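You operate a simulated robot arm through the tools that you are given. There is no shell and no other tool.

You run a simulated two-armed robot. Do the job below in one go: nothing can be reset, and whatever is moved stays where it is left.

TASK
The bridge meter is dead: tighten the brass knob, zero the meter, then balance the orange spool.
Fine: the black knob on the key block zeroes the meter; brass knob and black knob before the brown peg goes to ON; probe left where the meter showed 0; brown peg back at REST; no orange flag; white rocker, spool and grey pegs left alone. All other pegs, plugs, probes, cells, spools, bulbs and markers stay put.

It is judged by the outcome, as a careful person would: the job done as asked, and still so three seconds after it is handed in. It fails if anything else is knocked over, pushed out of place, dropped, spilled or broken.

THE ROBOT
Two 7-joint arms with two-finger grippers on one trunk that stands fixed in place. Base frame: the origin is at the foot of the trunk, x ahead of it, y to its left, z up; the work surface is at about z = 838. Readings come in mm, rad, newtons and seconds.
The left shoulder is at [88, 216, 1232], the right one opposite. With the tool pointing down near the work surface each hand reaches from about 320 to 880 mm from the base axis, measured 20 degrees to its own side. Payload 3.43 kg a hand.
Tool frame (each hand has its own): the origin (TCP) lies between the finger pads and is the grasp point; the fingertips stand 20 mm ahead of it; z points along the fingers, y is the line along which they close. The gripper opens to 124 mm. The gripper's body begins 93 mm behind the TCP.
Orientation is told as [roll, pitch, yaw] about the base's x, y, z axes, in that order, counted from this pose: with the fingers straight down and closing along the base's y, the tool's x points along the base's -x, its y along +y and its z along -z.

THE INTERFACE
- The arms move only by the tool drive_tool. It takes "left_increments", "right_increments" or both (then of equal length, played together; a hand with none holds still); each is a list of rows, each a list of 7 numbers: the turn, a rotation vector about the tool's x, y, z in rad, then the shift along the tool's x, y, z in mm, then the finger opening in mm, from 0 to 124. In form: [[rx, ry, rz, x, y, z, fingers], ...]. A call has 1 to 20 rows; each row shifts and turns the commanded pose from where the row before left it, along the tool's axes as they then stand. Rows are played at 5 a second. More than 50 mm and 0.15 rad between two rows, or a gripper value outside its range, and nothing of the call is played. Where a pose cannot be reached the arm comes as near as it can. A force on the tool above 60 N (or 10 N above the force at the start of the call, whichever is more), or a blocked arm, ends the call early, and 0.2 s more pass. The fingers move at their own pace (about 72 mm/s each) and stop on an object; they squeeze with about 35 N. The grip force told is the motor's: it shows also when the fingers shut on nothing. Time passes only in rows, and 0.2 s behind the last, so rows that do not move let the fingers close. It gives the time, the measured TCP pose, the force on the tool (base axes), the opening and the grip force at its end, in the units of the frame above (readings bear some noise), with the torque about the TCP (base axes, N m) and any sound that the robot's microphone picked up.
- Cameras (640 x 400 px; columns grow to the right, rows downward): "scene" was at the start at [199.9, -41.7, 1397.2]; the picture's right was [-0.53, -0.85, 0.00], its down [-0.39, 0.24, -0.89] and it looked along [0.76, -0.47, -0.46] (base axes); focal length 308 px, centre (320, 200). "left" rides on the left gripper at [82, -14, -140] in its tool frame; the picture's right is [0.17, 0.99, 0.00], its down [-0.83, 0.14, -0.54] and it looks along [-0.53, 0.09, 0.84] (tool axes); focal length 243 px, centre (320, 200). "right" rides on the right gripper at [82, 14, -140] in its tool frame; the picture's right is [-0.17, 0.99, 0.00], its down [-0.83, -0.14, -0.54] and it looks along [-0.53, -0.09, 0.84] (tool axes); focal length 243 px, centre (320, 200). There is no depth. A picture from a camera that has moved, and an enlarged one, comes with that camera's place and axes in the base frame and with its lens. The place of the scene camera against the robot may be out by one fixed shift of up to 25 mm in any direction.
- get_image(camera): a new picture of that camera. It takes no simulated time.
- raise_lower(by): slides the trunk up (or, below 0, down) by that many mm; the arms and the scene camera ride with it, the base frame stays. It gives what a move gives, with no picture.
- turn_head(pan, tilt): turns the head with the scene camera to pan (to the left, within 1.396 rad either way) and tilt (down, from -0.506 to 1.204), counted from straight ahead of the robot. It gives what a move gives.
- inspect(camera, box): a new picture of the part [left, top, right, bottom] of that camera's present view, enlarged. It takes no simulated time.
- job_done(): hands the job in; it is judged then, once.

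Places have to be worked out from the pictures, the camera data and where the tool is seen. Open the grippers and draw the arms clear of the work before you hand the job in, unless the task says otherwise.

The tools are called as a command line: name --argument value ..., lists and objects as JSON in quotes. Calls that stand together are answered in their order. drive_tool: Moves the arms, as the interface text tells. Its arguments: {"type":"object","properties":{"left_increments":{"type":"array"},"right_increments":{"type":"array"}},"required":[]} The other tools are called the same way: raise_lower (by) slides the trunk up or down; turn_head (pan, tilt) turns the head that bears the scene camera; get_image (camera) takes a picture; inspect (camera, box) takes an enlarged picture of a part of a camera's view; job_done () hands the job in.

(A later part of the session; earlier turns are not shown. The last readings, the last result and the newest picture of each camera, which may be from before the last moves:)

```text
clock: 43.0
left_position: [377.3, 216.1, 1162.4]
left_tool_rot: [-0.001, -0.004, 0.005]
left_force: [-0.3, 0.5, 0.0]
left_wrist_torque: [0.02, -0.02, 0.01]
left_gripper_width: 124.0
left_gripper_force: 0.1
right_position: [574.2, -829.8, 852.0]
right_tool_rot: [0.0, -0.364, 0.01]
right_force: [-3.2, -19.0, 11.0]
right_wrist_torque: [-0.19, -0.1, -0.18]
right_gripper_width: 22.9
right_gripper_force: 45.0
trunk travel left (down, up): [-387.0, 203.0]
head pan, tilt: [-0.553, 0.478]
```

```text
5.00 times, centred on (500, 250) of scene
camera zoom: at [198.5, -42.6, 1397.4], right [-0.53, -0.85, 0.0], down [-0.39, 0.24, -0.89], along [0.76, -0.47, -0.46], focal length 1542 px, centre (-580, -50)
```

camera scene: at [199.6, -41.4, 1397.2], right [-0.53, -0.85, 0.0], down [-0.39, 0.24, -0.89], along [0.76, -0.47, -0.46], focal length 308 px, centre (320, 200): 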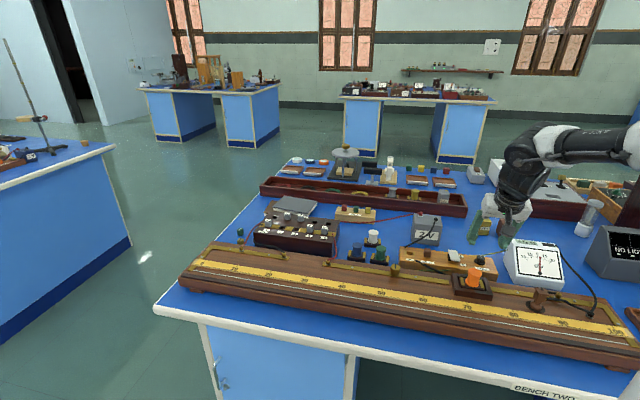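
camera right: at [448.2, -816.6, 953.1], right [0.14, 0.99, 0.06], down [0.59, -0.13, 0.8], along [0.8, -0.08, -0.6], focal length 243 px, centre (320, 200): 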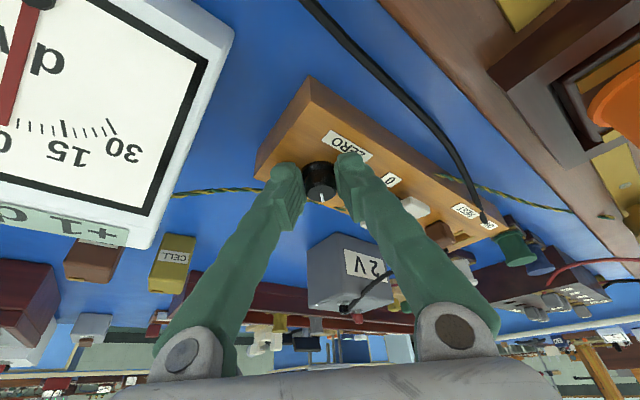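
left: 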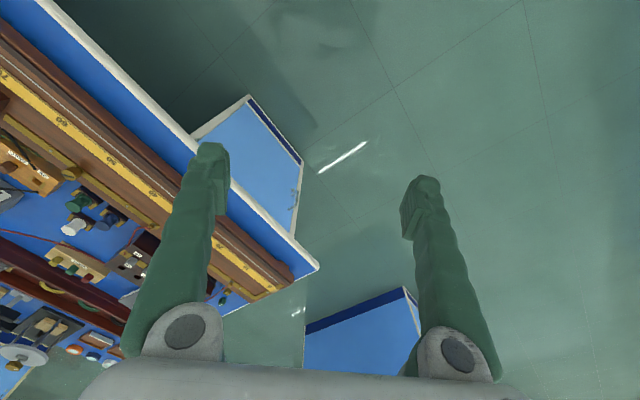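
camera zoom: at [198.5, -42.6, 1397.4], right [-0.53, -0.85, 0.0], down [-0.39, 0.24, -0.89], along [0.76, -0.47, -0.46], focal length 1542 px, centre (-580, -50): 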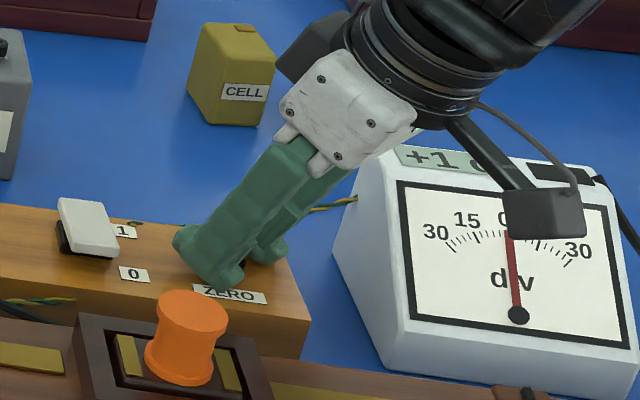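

Still +1, close to the rounding edge. I ease the side load by 1.5 mm and turn another 0.08 rad counter-clockwise.

drive_tool --right_increments '[[0, 0, 0, 0, -1.5, 0, 12], [-0.0141, 0, -0.0374, 0, -0.3, 0, 12], [-0.0141, 0, -0.0374, 0, -0.3, 0, 12], [0, 0, 0, 0, 0, 0, 12]]'

get_image --camera "right"

inspect --camera "scene" --box '[440, 210, 560, 290]'

```text
clock: 44.0
left_position: [376.8, 218.2, 1164.2]
left_tool_rot: [-0.001, -0.003, 0.006]
left_force: [0.1, 0.0, -0.6]
left_wrist_torque: [0.01, 0.0, -0.01]
left_gripper_width: 124.0
left_gripper_force: 0.0
right_position: [575.2, -828.9, 851.3]
right_tool_rot: [0.0, -0.361, 0.09]
right_force: [-4.7, -11.2, 11.6]
right_wrist_torque: [-0.1, -0.03, -0.09]
right_gripper_width: 22.9
right_gripper_force: 45.8
trunk travel left (down, up): [-387.0, 203.0]
head pan, tilt: [-0.553, 0.478]
```

```text
taken
camera right: at [447.8, -827.6, 953.2], right [0.06, 1.0, 0.06], down [0.6, -0.09, 0.8], along [0.8, -0.02, -0.6], focal length 243 px, centre (320, 200)
```

right: 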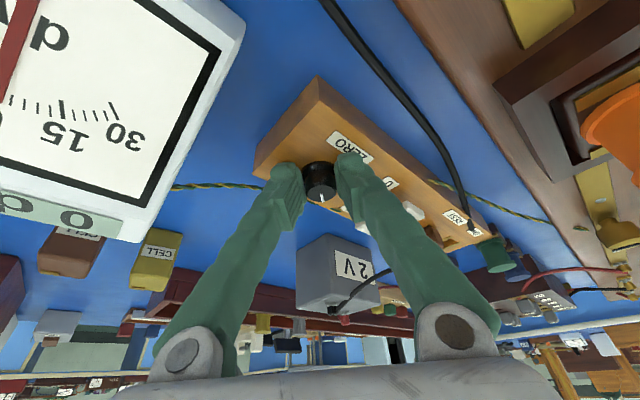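

```text
5.00 times, centred on (500, 250) of scene
camera zoom: at [198.2, -41.6, 1397.4], right [-0.53, -0.85, 0.0], down [-0.39, 0.24, -0.89], along [0.76, -0.47, -0.46], focal length 1542 px, centre (-580, -50)
```

zoom: 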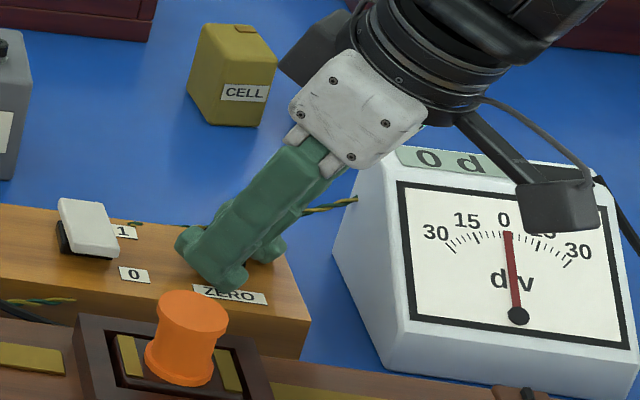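

It now reads 0. I add 0.04 rad more to sit in the middle of the zero band, then release slowly and re-read.

drive_tool --right_increments '[[-0.0141, 0, -0.0374, 0, -0.2, 0, 12], [0, 0, 0, 0, 0, 0, 12], [0, 0, 0, 0, 0, 0, 12]]'

inspect --camera "scene" --box '[440, 210, 560, 290]'

```text
clock: 44.8
left_position: [378.4, 218.3, 1163.5]
left_tool_rot: [-0.003, -0.004, 0.006]
left_force: [-0.4, 0.7, -0.5]
left_wrist_torque: [0.01, 0.0, -0.01]
left_gripper_width: 124.0
left_gripper_force: 0.1
right_position: [576.2, -830.1, 852.7]
right_tool_rot: [-0.001, -0.361, 0.131]
right_force: [-2.5, -8.0, 9.3]
right_wrist_torque: [-0.03, -0.27, -0.03]
right_gripper_width: 22.7
right_gripper_force: 45.2
trunk travel left (down, up): [-387.0, 203.0]
head pan, tilt: [-0.553, 0.478]
```

```text
5.00 times, centred on (500, 250) of scene
camera zoom: at [198.6, -41.4, 1397.4], right [-0.53, -0.85, 0.0], down [-0.39, 0.24, -0.89], along [0.76, -0.47, -0.46], focal length 1542 px, centre (-580, -50)
```

zoom: 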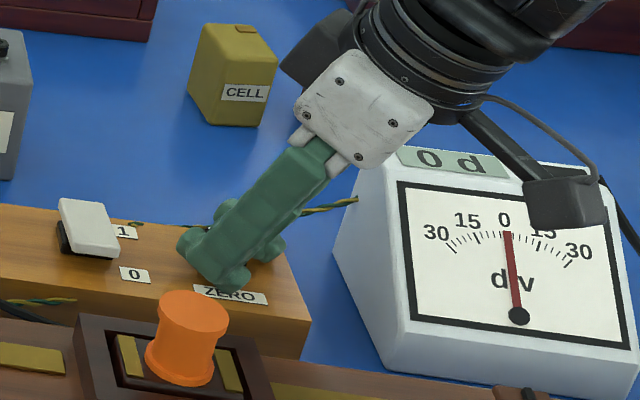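

Zero on the display. I zoom at the needle against the 0 tick to see how well centred it is.

inspect --camera "scene" --box '[520, 238, 560, 264]'

```text
15.38 times, centred on (540, 251) of scene
camera zoom: at [198.6, -41.4, 1397.4], right [-0.53, -0.85, 0.0], down [-0.39, 0.24, -0.89], along [0.76, -0.47, -0.46], focal length 4745 px, centre (-3065, -585)
```

zoom: 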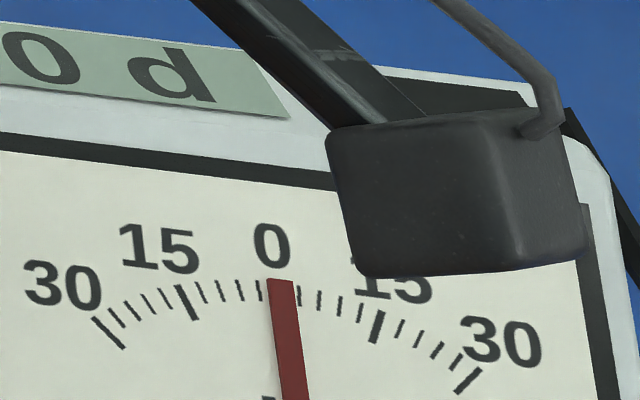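

The needle sits on the 0 tick. I open the fingers and check that the zero holds.

drive_tool --right_increments '[[0, 0, 0, 0, 0, 0, 26], [0, 0, 0, 0, 0, 0, 34], [0, 0, 0, 0, 0, 0, 44], [0, 0, 0, 0, 0, 0, 44]]'

inspect --camera "scene" --box '[440, 210, 560, 290]'

inspect --camera "right" --box '[245, 130, 395, 223]'

```text
clock: 45.8
left_position: [378.9, 218.6, 1162.9]
left_tool_rot: [-0.002, -0.003, 0.004]
left_force: [0.8, 0.1, -0.7]
left_wrist_torque: [0.0, 0.01, 0.0]
left_gripper_width: 124.0
left_gripper_force: 0.0
right_position: [574.4, -828.6, 851.5]
right_tool_rot: [0.0, -0.362, 0.129]
right_force: [-0.3, 2.8, 3.7]
right_wrist_torque: [-0.06, 0.0, 0.0]
right_gripper_width: 42.3
right_gripper_force: 0.1
trunk travel left (down, up): [-387.0, 203.0]
head pan, tilt: [-0.553, 0.478]
```

```text
5.00 times, centred on (500, 250) of scene
camera zoom: at [199.6, -40.8, 1397.2], right [-0.53, -0.85, 0.0], down [-0.39, 0.24, -0.89], along [0.76, -0.47, -0.46], focal length 1542 px, centre (-580, -50)
```

zoom: 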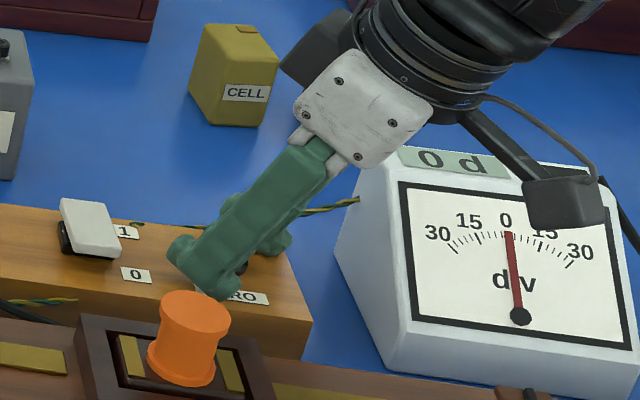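

```text
4.27 times, centred on (320, 176) of right
camera zoom: at [448.7, -832.4, 953.2], right [0.02, 1.0, 0.06], down [0.6, -0.06, 0.8], along [0.8, 0.02, -0.6], focal length 1035 px, centre (320, 300)
```

zoom: 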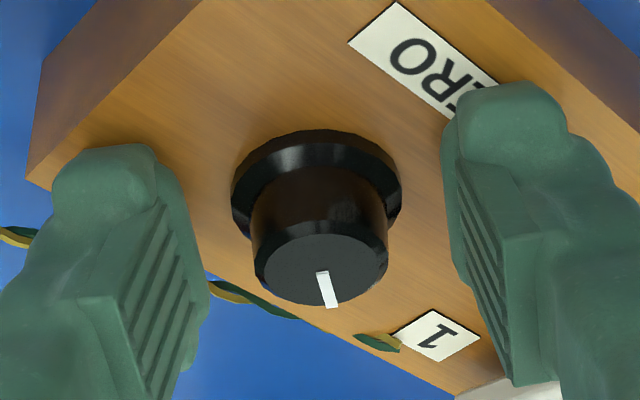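

Zero holds at "0 d". I lift straight up out of the knob area.

drive_tool --right_increments '[[0, 0, 0, -5.3, 0, -14, 44], [0, 0, 0, -7.1, 0, -18.7, 44], [0, 0, 0, -8.8, 0, -23.4, 44], [0, 0, 0, -8.8, 0, -23.4, 44], [0, 0, 0, 0, 0, 0, 44]]'

get_image --camera "scene"

inspect --camera "scene" --box '[440, 210, 560, 290]'

```text
clock: 47.0
left_position: [378.9, 217.8, 1162.4]
left_tool_rot: [-0.001, -0.004, 0.005]
left_force: [-0.5, -0.8, 0.7]
left_wrist_torque: [0.02, -0.02, 0.0]
left_gripper_width: 124.0
left_gripper_force: 0.0
right_position: [574.1, -830.0, 937.4]
right_tool_rot: [0.003, -0.362, 0.13]
right_force: [0.0, 0.4, 0.1]
right_wrist_torque: [0.02, 0.0, -0.03]
right_gripper_width: 44.1
right_gripper_force: 0.0
trunk travel left (down, up): [-387.0, 203.0]
head pan, tilt: [-0.553, 0.478]
```

```text
taken
camera scene: at [200.1, -42.1, 1397.1], right [-0.53, -0.85, 0.0], down [-0.39, 0.24, -0.89], along [0.76, -0.47, -0.46], focal length 308 px, centre (320, 200)
```

scene: 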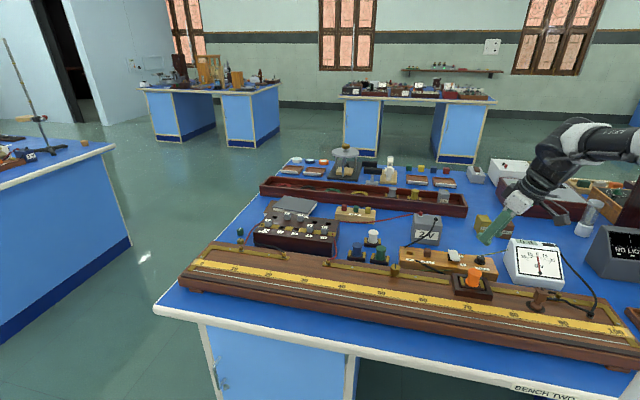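

```text
5.00 times, centred on (500, 250) of scene
camera zoom: at [200.1, -42.1, 1397.1], right [-0.53, -0.85, 0.0], down [-0.39, 0.24, -0.89], along [0.76, -0.47, -0.46], focal length 1542 px, centre (-580, -50)
```

zoom: 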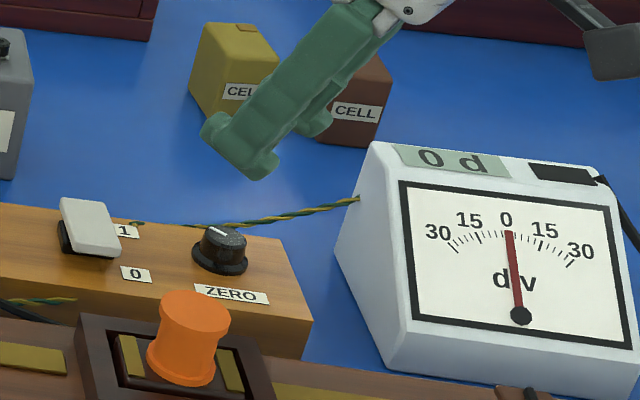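

Knob untouched and zero holds. The brown peg is at about n=991, s=−24 (≈[682,−720], top z≈845) and the ON hole is about 51 mm along the block. I turn back square and move above the peg.

drive_tool --right_increments '[[0.0406, 0, 0.1076, 0, 0, 0, 60], [0.0406, 0, 0.1076, 0, 0, 0, 60], [0.0406, 0, 0.1076, 0, 0, 0, 60], [0.0406, 0, 0.1076, 0, 0, 0, 60], [0.0406, 0, 0.1076, 0, 0, 0, 60], [0.0406, 0, 0.1076, 0, 0, 0, 60], [0.0406, 0, 0.1076, 0, 0, 0, 60], [0.0406, 0, 0.1076, 0, 0, 0, 60], [0, 0, 0, 3.6, 30.9, 5.5, 60], [0, 0, 0, 3.6, 30.9, 5.5, 60], [0, 0, 0, 3.6, 30.9, 5.5, 60], [0, 0, 0, 3.6, 30.9, 5.5, 60], [0, 0, 0, 3.6, 30.9, 5.5, 60], [0, 0, 0, 0, 0, 0, 60]]'

get_image --camera "right"

inspect --camera "right" --box '[260, 80, 420, 180]'

```text
clock: 50.0
left_position: [378.4, 217.7, 1163.9]
left_tool_rot: [-0.001, -0.004, 0.005]
left_force: [0.5, 0.2, 0.3]
left_wrist_torque: [0.0, -0.01, -0.02]
left_gripper_width: 124.1
left_gripper_force: 0.1
right_position: [679.4, -715.3, 906.6]
right_tool_rot: [0.003, -0.362, -0.79]
right_force: [0.1, 0.4, -0.6]
right_wrist_torque: [0.0, -0.04, 0.0]
right_gripper_width: 60.1
right_gripper_force: 0.0
trunk travel left (down, up): [-387.0, 203.0]
head pan, tilt: [-0.553, 0.478]
```

```text
taken
camera right: at [601.0, -617.2, 1006.7], right [0.81, 0.58, 0.06], down [0.31, -0.52, 0.8], along [0.5, -0.63, -0.6], focal length 243 px, centre (320, 200)
```

right: 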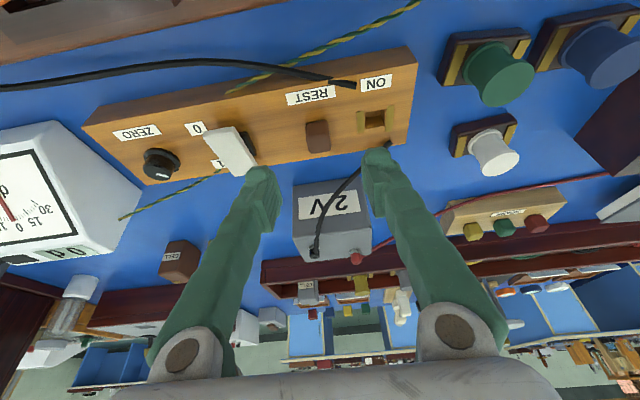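

```text
4.00 times, centred on (340, 130) of right
camera zoom: at [601.0, -617.2, 1006.7], right [0.81, 0.58, 0.06], down [0.31, -0.52, 0.8], along [0.5, -0.63, -0.6], focal length 970 px, centre (240, 480)
```

zoom: 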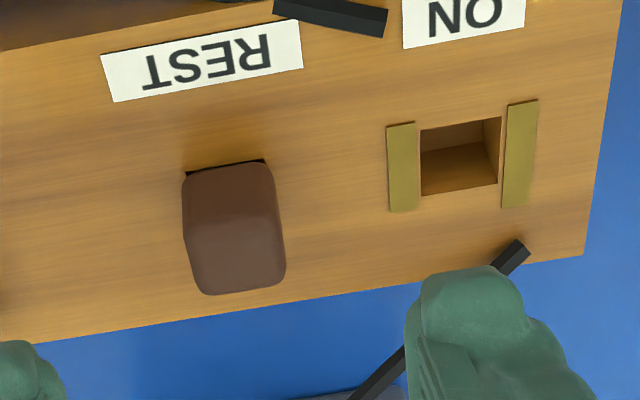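

The peg is centred at about n=993, s=−22 and the hole at n=993, s=28, so the hand is already aligned within 2 mm. I descend with the fingers at 44 mm and check before closing.

drive_tool --right_increments '[[0, 0, 0, -1.9, 1.0, 0.7, 44], [0, 0, 0, 5.0, 0, 13.1, 44], [0, 0, 0, 5.0, 0, 13.1, 44], [0, 0, 0, 4.6, 0, 12.2, 44], [0, 0, 0, 3.5, 0, 9.4, 44], [0, 0, 0, 0, 0, 0, 44]]'

inspect --camera "right" --box '[240, 110, 400, 210]'

inspect --camera "scene" --box '[390, 225, 510, 305]'

```text
clock: 51.4
left_position: [379.5, 218.8, 1163.3]
left_tool_rot: [-0.002, -0.005, 0.005]
left_force: [0.8, -0.7, -0.5]
left_wrist_torque: [-0.01, 0.01, 0.0]
left_gripper_width: 124.0
left_gripper_force: 0.0
right_position: [681.1, -716.0, 853.6]
right_tool_rot: [-0.001, -0.362, -0.79]
right_force: [0.4, -0.7, -0.3]
right_wrist_torque: [0.0, 0.04, 0.01]
right_gripper_width: 43.7
right_gripper_force: 0.2
trunk travel left (down, up): [-387.0, 203.0]
head pan, tilt: [-0.553, 0.478]
```

```text
4.00 times, centred on (320, 160) of right
camera zoom: at [602.3, -617.5, 954.8], right [0.81, 0.58, 0.06], down [0.31, -0.52, 0.8], along [0.5, -0.63, -0.6], focal length 970 px, centre (320, 360)
```

zoom: 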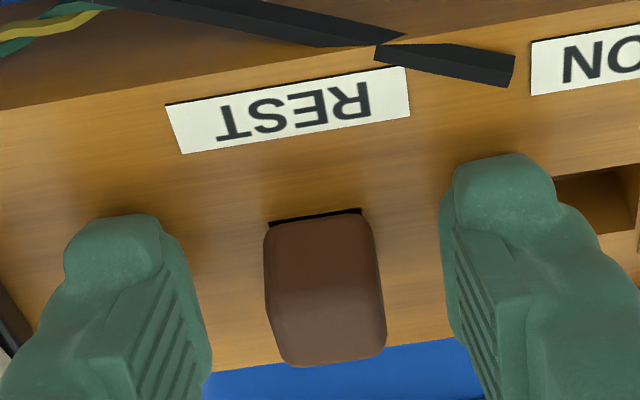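

```text
5.00 times, centred on (450, 265) of scene
camera zoom: at [199.7, -41.5, 1397.2], right [-0.53, -0.85, 0.0], down [-0.39, 0.24, -0.89], along [0.76, -0.47, -0.46], focal length 1542 px, centre (-330, -125)
```

zoom: 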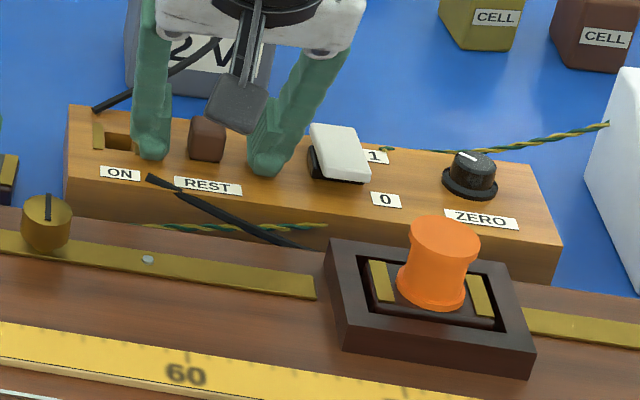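

The fingers straddle the peg evenly, clear of the rocker. I close on it.

drive_tool --right_increments '[[0, 0, 0, 0, 0, 0, 30], [0, 0, 0, 0, 0, 0, 20], [0, 0, 0, 0, 0, 0, 12], [0, 0, 0, 0, 0, 0, 10], [0, 0, 0, 0, 0, 0, 10]]'

inspect --camera "right" --box '[240, 110, 400, 210]'

```text
clock: 52.6
left_position: [378.7, 218.6, 1163.2]
left_tool_rot: [0.0, -0.004, 0.004]
left_force: [0.1, 0.2, 0.0]
left_wrist_torque: [-0.01, 0.01, 0.01]
left_gripper_width: 123.8
left_gripper_force: 0.0
right_position: [681.4, -717.1, 852.4]
right_tool_rot: [0.0, -0.36, -0.79]
right_force: [-0.1, 0.0, -0.7]
right_wrist_torque: [0.01, 0.0, 0.03]
right_gripper_width: 18.1
right_gripper_force: 34.7
trunk travel left (down, up): [-387.0, 203.0]
head pan, tilt: [-0.553, 0.478]
```

```text
4.00 times, centred on (320, 160) of right
camera zoom: at [602.3, -617.7, 954.7], right [0.81, 0.58, 0.06], down [0.31, -0.52, 0.8], along [0.5, -0.63, -0.6], focal length 970 px, centre (320, 360)
```

zoom: 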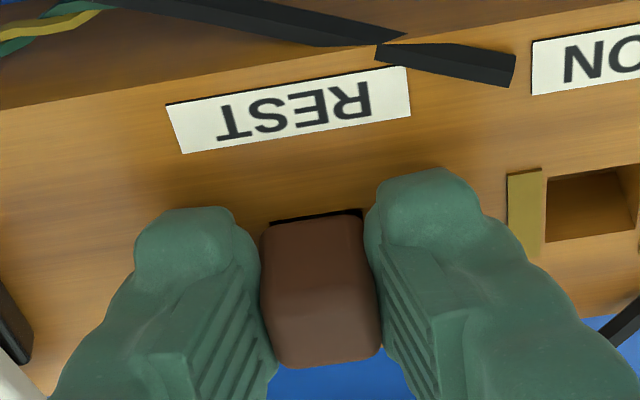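

Gripped at 18.1 mm. I lift straight up 45 mm.

drive_tool --right_increments '[[0, 0, 0, -3.53, 0, -9.36, 10], [0, 0, 0, -5.3, 0, -14.03, 10], [0, 0, 0, -7.06, 0, -18.71, 10], [0, 0, 0, 0, 0, 0, 10]]'

get_image --camera "right"

inspect --camera "right" --box '[240, 90, 400, 190]'

inspect --camera "scene" --box '[390, 225, 510, 305]'

```text
clock: 53.6
left_position: [379.5, 218.0, 1161.8]
left_tool_rot: [0.001, -0.003, 0.004]
left_force: [1.0, -0.1, 0.4]
left_wrist_torque: [0.01, 0.02, -0.02]
left_gripper_width: 123.9
left_gripper_force: 0.0
right_position: [682.3, -716.5, 899.0]
right_tool_rot: [0.0, -0.359, -0.79]
right_force: [-0.2, 0.1, 0.0]
right_wrist_torque: [0.05, -0.02, -0.02]
right_gripper_width: 18.2
right_gripper_force: 34.7
trunk travel left (down, up): [-387.0, 203.0]
head pan, tilt: [-0.553, 0.478]
```

```text
taken
camera right: at [603.7, -618.1, 1000.6], right [0.81, 0.58, 0.06], down [0.31, -0.52, 0.8], along [0.5, -0.63, -0.6], focal length 243 px, centre (320, 200)
```

right: 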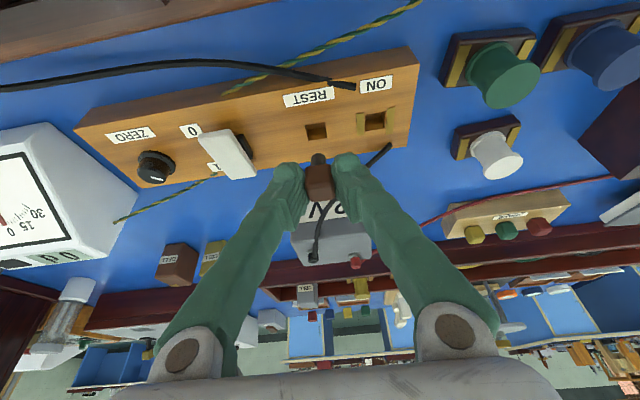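

```text
4.00 times, centred on (320, 140) of right
camera zoom: at [603.7, -618.1, 1000.6], right [0.81, 0.58, 0.06], down [0.31, -0.52, 0.8], along [0.5, -0.63, -0.6], focal length 970 px, centre (320, 440)
```

zoom: 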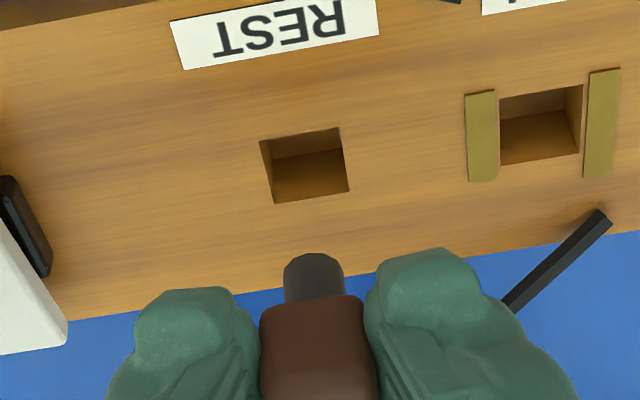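

```text
5.00 times, centred on (450, 265) of scene
camera zoom: at [200.1, -42.0, 1397.1], right [-0.53, -0.85, 0.0], down [-0.39, 0.24, -0.89], along [0.76, -0.47, -0.46], focal length 1542 px, centre (-330, -125)
```

zoom: 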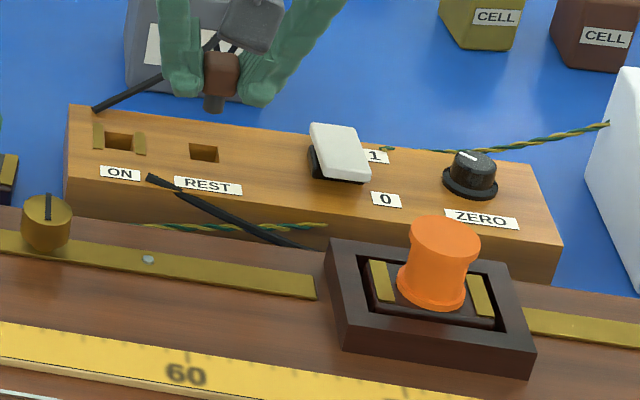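

The peg came out cleanly; both square holes are visible, 50 mm apart along the block. I check the height of the brass strips at the ON hole before inserting.

inspect --camera "scene" --box '[402, 243, 442, 268]'

inspect --camera "right" --box '[340, 90, 420, 140]'

inspect --camera "scene" --box '[410, 230, 450, 255]'

```text
16.00 times, centred on (422, 256) of scene
camera zoom: at [200.1, -42.0, 1397.1], right [-0.53, -0.85, 0.0], down [-0.39, 0.24, -0.89], along [0.76, -0.47, -0.46], focal length 4935 px, centre (-1312, -688)
```

zoom: 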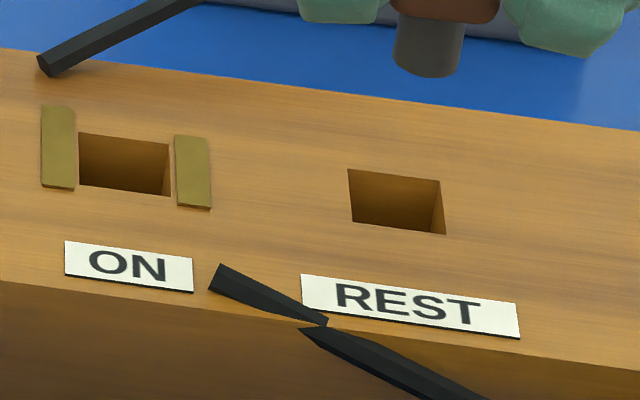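

```text
8.00 times, centred on (380, 115) of right
camera zoom: at [603.7, -618.1, 1000.6], right [0.81, 0.58, 0.06], down [0.31, -0.52, 0.8], along [0.5, -0.63, -0.6], focal length 1941 px, centre (-160, 880)
```

zoom: 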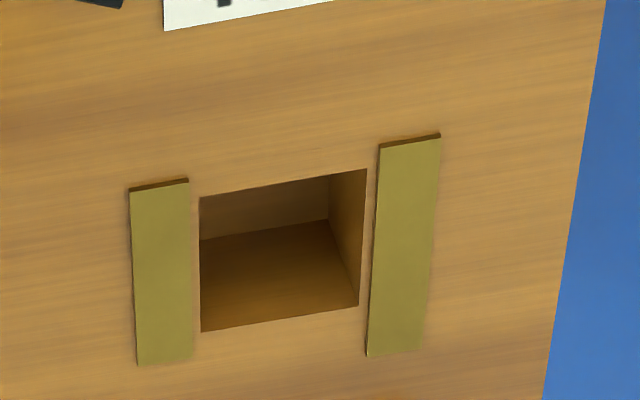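

```text
16.00 times, centred on (430, 242) of scene
camera zoom: at [200.1, -42.0, 1397.1], right [-0.53, -0.85, 0.0], down [-0.39, 0.24, -0.89], along [0.76, -0.47, -0.46], focal length 4935 px, centre (-1440, -480)
```

zoom: 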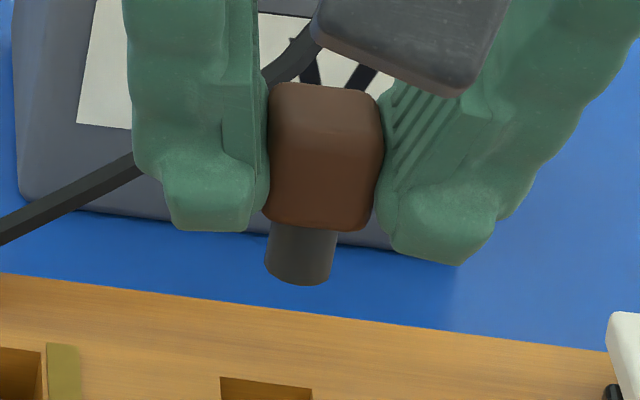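

The strips are only about 1 mm high and the hole is about 16 mm against a 10 mm pin. I move 50 mm along toward ON and descend.

drive_tool --right_increments '[[0, 0, 0, 0, 16.6, 0, 10], [0, 0, 0, 0, 16.6, 0, 10], [0, 0, 0, 0, 16.6, 0, 10], [0, 0, 0, 0, 0, 0, 10], [0, 0, 0, 7.06, 0, 18.71, 10], [0, 0, 0, 0, 0, 0, 10]]'

inspect --camera "right" --box '[240, 90, 400, 190]'

inspect --camera "scene" --box '[390, 225, 450, 265]'

```text
clock: 55.0
left_position: [378.6, 219.0, 1162.7]
left_tool_rot: [-0.003, -0.005, 0.005]
left_force: [-0.8, 0.7, 0.5]
left_wrist_torque: [0.01, 0.0, 0.0]
left_gripper_width: 123.9
left_gripper_force: 0.0
right_position: [715.8, -681.0, 879.9]
right_tool_rot: [0.002, -0.36, -0.791]
right_force: [-0.7, -0.5, -0.4]
right_wrist_torque: [0.0, 0.01, 0.02]
right_gripper_width: 18.3
right_gripper_force: 35.4
trunk travel left (down, up): [-387.0, 203.0]
head pan, tilt: [-0.553, 0.478]
```

```text
4.00 times, centred on (320, 140) of right
camera zoom: at [637.5, -581.3, 980.3], right [0.81, 0.58, 0.06], down [0.31, -0.52, 0.8], along [0.5, -0.63, -0.6], focal length 970 px, centre (320, 440)
```

zoom: 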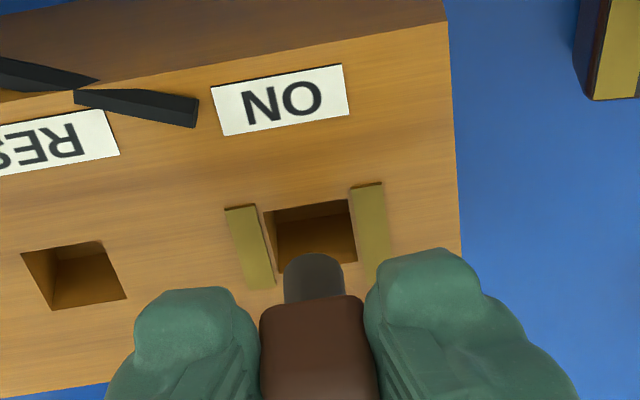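

```text
10.00 times, centred on (420, 245) of scene
camera zoom: at [199.6, -41.3, 1397.2], right [-0.53, -0.85, 0.0], down [-0.39, 0.24, -0.89], along [0.76, -0.47, -0.46], focal length 3084 px, centre (-680, -250)
```

zoom: 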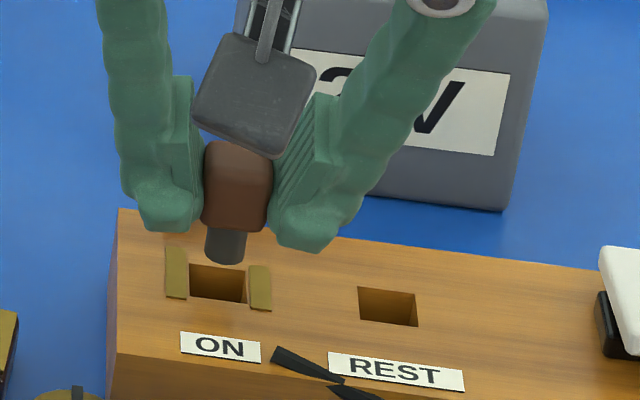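

The pin lines up with the ON hole. I lower the remaining 24 mm.

drive_tool --right_increments '[[0, 0, 0, 2.65, 0, 7.0, 10], [0, 0, 0, 2.65, 0, 7.0, 10], [0, 0, 0, 1.8, 0, 4.7, 10], [0, 0, 0, 1.4, 0, 3.7, 10], [0, 0, 0, 0, 0, 0, 10]]'

inspect --camera "right" --box '[240, 110, 400, 210]'

inspect --camera "scene" --box '[390, 225, 450, 265]'

inspect --camera "scene" --box '[480, 220, 600, 300]'

```text
clock: 56.2
left_position: [379.4, 217.3, 1162.9]
left_tool_rot: [-0.003, -0.005, 0.004]
left_force: [0.3, 0.6, 0.9]
left_wrist_torque: [-0.02, 0.03, -0.01]
left_gripper_width: 124.0
left_gripper_force: 0.1
right_position: [717.6, -682.0, 854.4]
right_tool_rot: [0.001, -0.362, -0.79]
right_force: [0.1, 0.4, -0.5]
right_wrist_torque: [-0.01, 0.0, -0.01]
right_gripper_width: 18.2
right_gripper_force: 34.4
trunk travel left (down, up): [-387.0, 203.0]
head pan, tilt: [-0.553, 0.478]
```

```text
4.00 times, centred on (320, 160) of right
camera zoom: at [638.3, -582.1, 956.2], right [0.81, 0.58, 0.06], down [0.31, -0.52, 0.8], along [0.5, -0.63, -0.6], focal length 970 px, centre (320, 360)
```

zoom: 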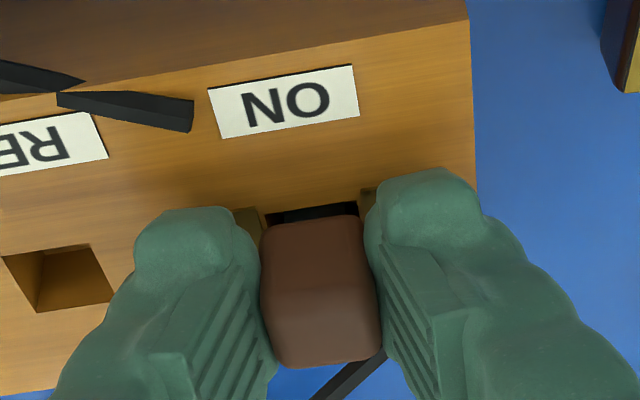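

```text
10.00 times, centred on (420, 245) of scene
camera zoom: at [199.8, -41.7, 1397.2], right [-0.53, -0.85, 0.0], down [-0.39, 0.24, -0.89], along [0.76, -0.47, -0.46], focal length 3084 px, centre (-680, -250)
```

zoom: 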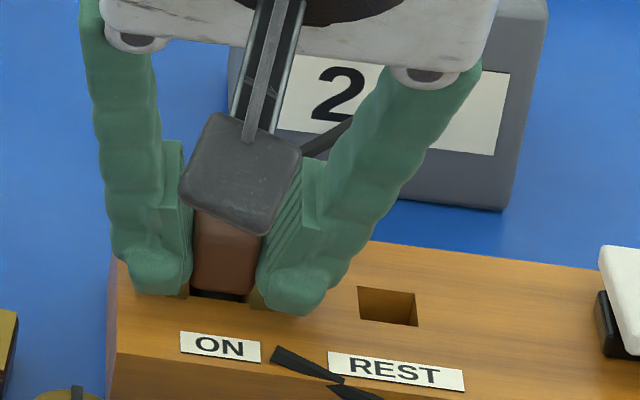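

```text
5.00 times, centred on (540, 260) of scene
camera zoom: at [199.8, -41.7, 1397.2], right [-0.53, -0.85, 0.0], down [-0.39, 0.24, -0.89], along [0.76, -0.47, -0.46], focal length 1542 px, centre (-780, -100)
```

zoom: 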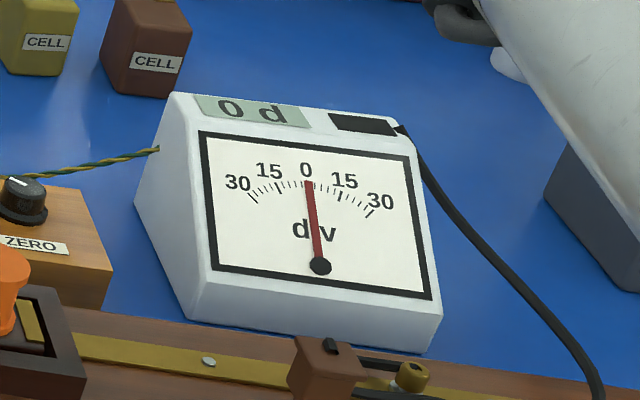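

The peg is in the ON hole with no contact force. I release and lift away, then look at the meter.

drive_tool --right_increments '[[0, 0, 0, 0, 0, 0, 20], [0, 0, 0, 0, 0, 0, 30], [0, 0, 0, 0, 0, 0, 44], [0, 0, 0, 0, 0, 0, 44]]'

inspect --camera "right" --box '[240, 110, 400, 210]'

inspect --camera "scene" --box '[480, 220, 600, 300]'

```text
clock: 57.2
left_position: [379.7, 218.4, 1162.1]
left_tool_rot: [-0.001, -0.006, 0.005]
left_force: [-1.1, -0.3, 0.2]
left_wrist_torque: [-0.02, 0.03, 0.01]
left_gripper_width: 124.0
left_gripper_force: 0.0
right_position: [717.5, -682.4, 854.7]
right_tool_rot: [0.001, -0.361, -0.789]
right_force: [0.3, -0.4, -1.5]
right_wrist_torque: [0.03, 0.01, 0.0]
right_gripper_width: 44.1
right_gripper_force: 0.0
trunk travel left (down, up): [-387.0, 203.0]
head pan, tilt: [-0.553, 0.478]
```

```text
4.00 times, centred on (320, 160) of right
camera zoom: at [638.3, -582.2, 956.2], right [0.81, 0.58, 0.06], down [0.31, -0.52, 0.8], along [0.5, -0.63, -0.6], focal length 970 px, centre (320, 360)
```

zoom: 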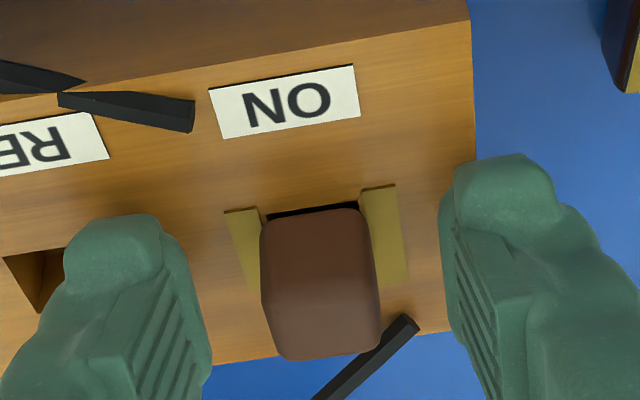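

```text
5.00 times, centred on (540, 260) of scene
camera zoom: at [199.8, -41.7, 1397.2], right [-0.53, -0.85, 0.0], down [-0.39, 0.24, -0.89], along [0.76, -0.47, -0.46], focal length 1542 px, centre (-780, -100)
```

zoom: 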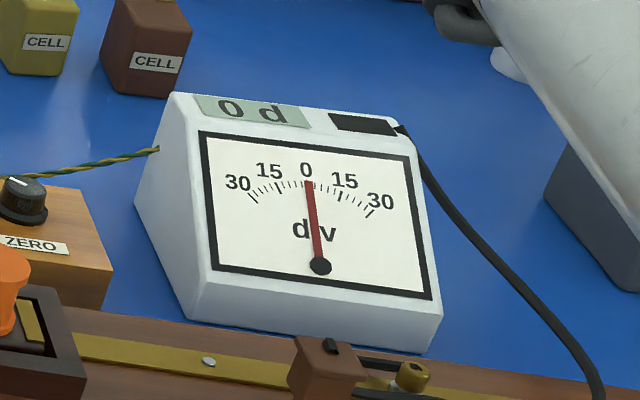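

The peg is seated at ON and the meter still shows 0 because the probe is not yet on the wire. I lift away, bring the tool back to vertical, and move over the probe at about [399,−763].

drive_tool --right_increments '[[0, 0, 0, -5.3, 0, -14, 44], [0, 0, 0, -10.6, 0, -28, 60], [0, 0, 0, -10.6, 0, -28, 60], [0, 0.12, 0, 0, 0, 0, 60], [0, 0.12, 0, 0, 0, 0, 60], [0, 0.12, 0, 0, 0, 0, 60], [0, 0, 0, 20.6, -35.3, -7, 60], [0, 0, 0, 20.6, -35.3, -7, 60], [0, 0, 0, 20.6, -35.3, -7, 60], [0, 0, 0, 20.6, -35.3, -7, 60], [0, 0, 0, 20.6, -35.3, -7, 60], [0, 0, 0, 20.6, -35.3, -7, 60], [0, 0, 0, 20.6, -35.3, -7, 60], [0, 0, 0, 20.6, -35.3, -7, 60], [0, 0, 0, 0, 0, 0, 60]]'

get_image --camera "right"

get_image --camera "scene"

```text
clock: 60.4
left_position: [379.3, 219.7, 1161.9]
left_tool_rot: [-0.002, -0.003, 0.004]
left_force: [-0.6, -0.2, -0.1]
left_wrist_torque: [-0.03, 0.03, 0.0]
left_gripper_width: 124.1
left_gripper_force: 0.0
right_position: [373.6, -767.5, 980.7]
right_tool_rot: [-0.003, 0.0, -0.79]
right_force: [-0.1, -0.4, -0.2]
right_wrist_torque: [-0.02, 0.03, 0.0]
right_gripper_width: 59.7
right_gripper_force: 0.0
right hand out of reach, approached as far as the arm can: row 5, 6
trunk travel left (down, up): [-387.0, 203.0]
head pan, tilt: [-0.553, 0.478]
```

```text
taken
camera right: at [325.7, -700.1, 1120.6], right [0.82, 0.58, 0.0], down [0.49, -0.69, 0.54], along [0.31, -0.44, -0.84], focal length 243 px, centre (320, 200)
```

right: 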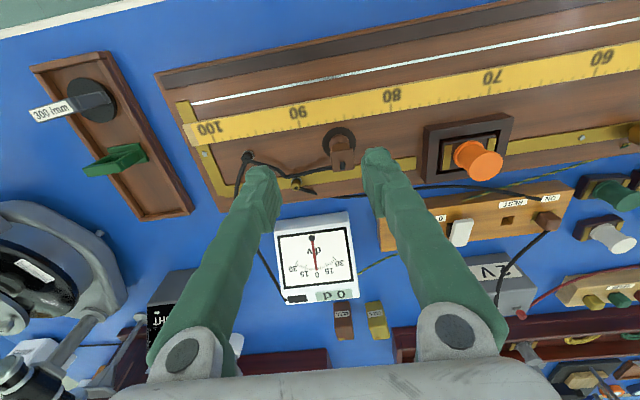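

```text
taken
camera scene: at [200.0, -40.0, 1397.2], right [-0.53, -0.85, 0.0], down [-0.39, 0.24, -0.89], along [0.76, -0.47, -0.46], focal length 308 px, centre (320, 200)
```

scene: 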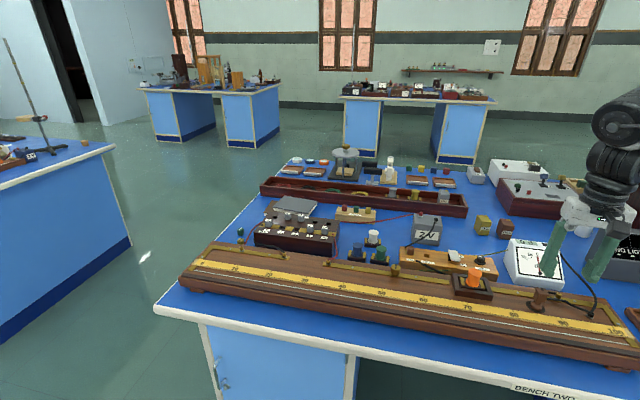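

Zooming on the probe and on the meter from here.

inspect --camera "right" --box '[280, 100, 420, 188]'

inspect --camera "scene" --box '[500, 270, 600, 332]'

inspect --camera "right" --box '[265, 205, 365, 305]'

```text
4.55 times, centred on (350, 144) of right
camera zoom: at [325.7, -700.1, 1120.6], right [0.82, 0.58, 0.0], down [0.49, -0.69, 0.54], along [0.31, -0.44, -0.84], focal length 1103 px, centre (184, 454)
```

zoom: 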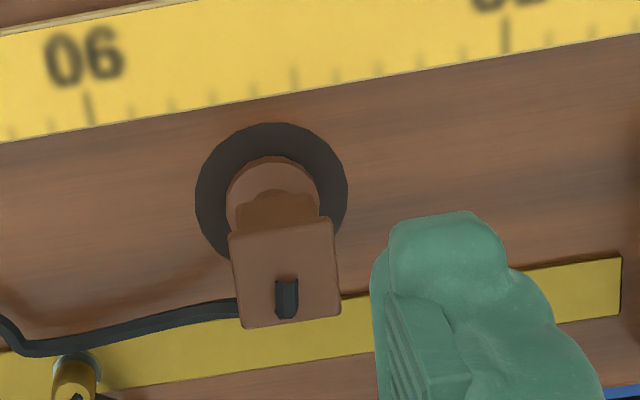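

```text
6.40 times, centred on (550, 301) of scene
camera zoom: at [200.0, -40.0, 1397.2], right [-0.53, -0.85, 0.0], down [-0.39, 0.24, -0.89], along [0.76, -0.47, -0.46], focal length 1974 px, centre (-1152, -446)
```

zoom: 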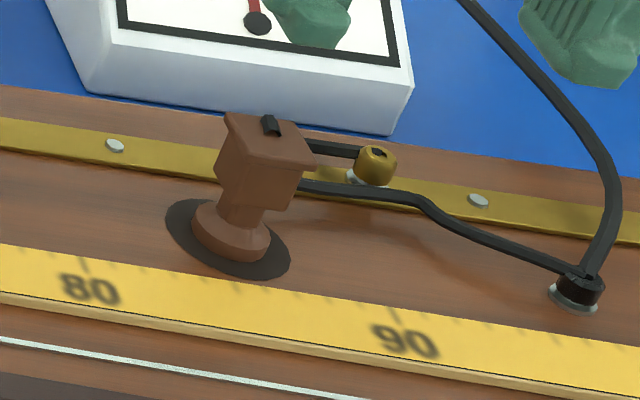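

```text
4.00 times, centred on (315, 255) of right
camera zoom: at [325.7, -700.1, 1120.6], right [0.82, 0.58, 0.0], down [0.49, -0.69, 0.54], along [0.31, -0.44, -0.84], focal length 970 px, centre (340, -20)
```

zoom: 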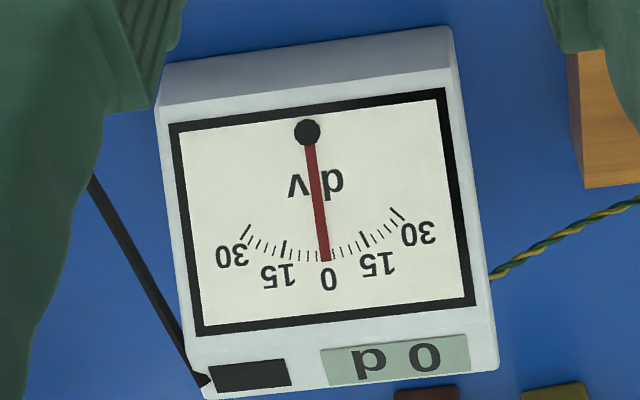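

The probe's head is a box of about 24 mm, top at z≈890, axis near [400,−766]. Its cable leaves on the 100-side, so I'll grip it across (front/back) by turning the hand to yaw ≈ +0.78 directly above it.

drive_tool --right_increments '[[0, 0, 0, -18, 19.5, 0, 60], [0, 0, -0.131, 0, 0, 0, 60], [0, 0, -0.131, 0, 0, 0, 60], [0, 0, -0.131, 0, 0, 0, 60], [0, 0, -0.131, 0, 0, 0, 60], [0, 0, -0.131, 0, 0, 0, 60], [0, 0, -0.131, 0, 0, 0, 60], [0, 0, -0.131, 0, 0, 0, 60], [0, 0, -0.131, 0, 0, 0, 60], [0, 0, -0.131, 0, 0, 0, 60], [0, 0, -0.131, 0, 0, 0, 60], [0, 0, -0.131, 0, 0, 0, 60], [0, 0, -0.131, 0, 0, 0, 60], [0, 0, 0, 0, 0, 0, 60]]'

get_image --camera "right"

inspect --camera "right" --box '[270, 100, 400, 181]'

inspect --camera "scene" --box '[460, 200, 620, 330]'

```text
clock: 63.4
left_position: [378.3, 217.9, 1162.9]
left_tool_rot: [-0.002, -0.005, 0.005]
left_force: [0.1, 0.4, -1.1]
left_wrist_torque: [-0.02, 0.0, -0.01]
left_gripper_width: 124.1
left_gripper_force: 0.0
right_position: [400.7, -770.4, 980.5]
right_tool_rot: [0.001, 0.001, 0.783]
right_force: [0.4, -0.5, -0.7]
right_wrist_torque: [-0.03, -0.03, 0.0]
right_gripper_width: 59.9
right_gripper_force: 0.1
trunk travel left (down, up): [-387.0, 203.0]
head pan, tilt: [-0.553, 0.478]
```

```text
taken
camera right: at [333.5, -817.2, 1120.1], right [-0.58, 0.82, 0.0], down [0.69, 0.49, 0.54], along [0.44, 0.31, -0.84], focal length 243 px, centre (320, 200)
```

right: 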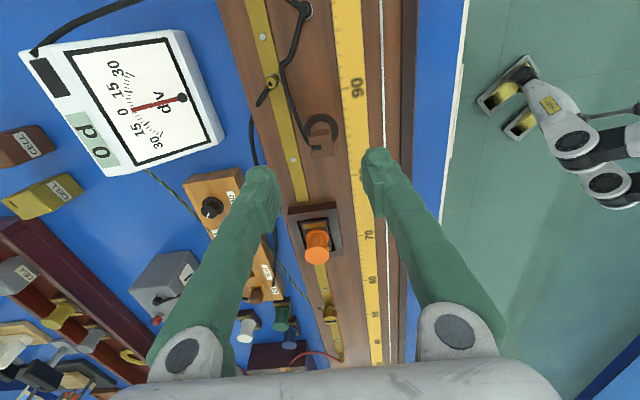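

```text
4.92 times, centred on (335, 140) of right
camera zoom: at [333.5, -817.2, 1120.1], right [-0.58, 0.82, 0.0], down [0.69, 0.49, 0.54], along [0.44, 0.31, -0.84], focal length 1194 px, centre (246, 493)
```

zoom: 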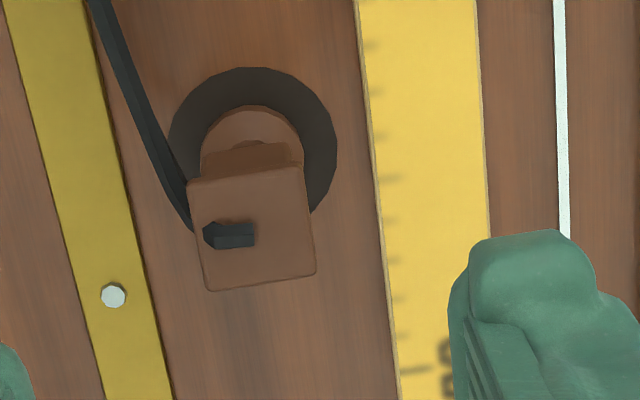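

```text
3.08 times, centred on (540, 265) of scene
camera zoom: at [199.9, -41.7, 1397.2], right [-0.53, -0.85, 0.0], down [-0.39, 0.24, -0.89], along [0.76, -0.47, -0.46], focal length 949 px, centre (-357, 0)
```

zoom: 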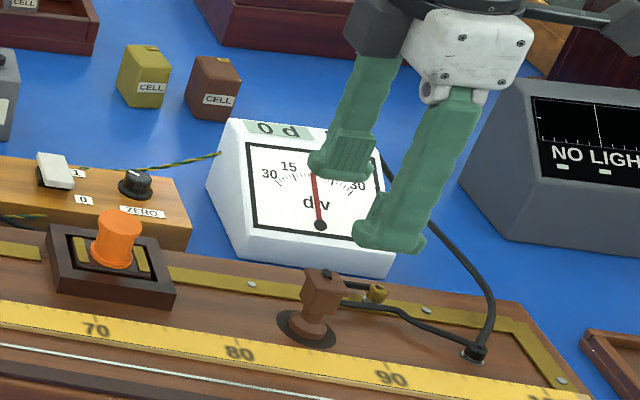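

The cable actually joins on the far face, so gripping along the bridge direction is the cleaner choice. I turn the hand back to yaw −0.79 over the probe and come down part way.

drive_tool --right_increments '[[0, 0, 0.131, 0, 0, 0, 60], [0, 0, 0.131, 0, 0, 0, 60], [0, 0, 0.131, 0, 0, 0, 60], [0, 0, 0.131, 0, 0, 0, 60], [0, 0, 0.131, 0, 0, 0, 60], [0, 0, 0.131, 0, 0, 0, 60], [0, 0, 0.131, 0, 0, 0, 60], [0, 0, 0.131, 0, 0, 0, 60], [0, 0, 0.131, 0, 0, 0, 60], [0, 0, 0.131, 0, 0, 0, 60], [0, 0, 0.131, 0, 0, 0, 60], [0, 0, 0.129, 0, 0, 0, 60], [0, 0, 0, 0, 0, 20, 54], [0, 0, 0, 0, 0, 20, 54], [0, 0, 0, 0, 0, 0, 54]]'

get_image --camera "right"

inspect --camera "right" --box '[260, 100, 390, 181]'

```text
clock: 66.6
left_position: [378.0, 219.5, 1163.5]
left_tool_rot: [-0.003, -0.003, 0.006]
left_force: [0.2, -0.6, 0.8]
left_wrist_torque: [-0.02, -0.01, -0.02]
left_gripper_width: 123.9
left_gripper_force: 0.0
right_position: [400.7, -767.7, 940.4]
right_tool_rot: [0.001, 0.002, -0.789]
right_force: [0.5, -0.5, -0.2]
right_wrist_torque: [0.02, 0.01, 0.0]
right_gripper_width: 54.0
right_gripper_force: 0.1
trunk travel left (down, up): [-387.0, 203.0]
head pan, tilt: [-0.553, 0.478]
```

```text
taken
camera right: at [352.9, -700.0, 1079.8], right [0.82, 0.58, 0.0], down [0.49, -0.69, 0.54], along [0.31, -0.44, -0.84], focal length 243 px, centre (320, 200)
```

right: 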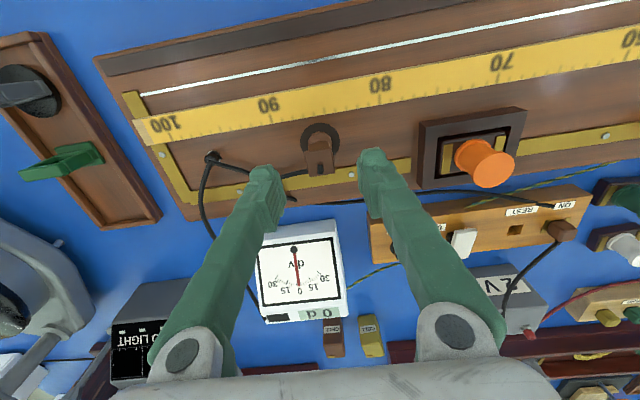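

```text
4.92 times, centred on (325, 140) of right
camera zoom: at [352.9, -700.0, 1079.8], right [0.82, 0.58, 0.0], down [0.49, -0.69, 0.54], along [0.31, -0.44, -0.84], focal length 1194 px, centre (295, 493)
```

zoom: 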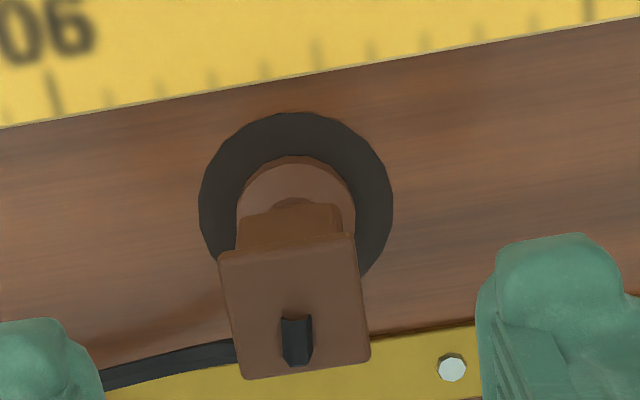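

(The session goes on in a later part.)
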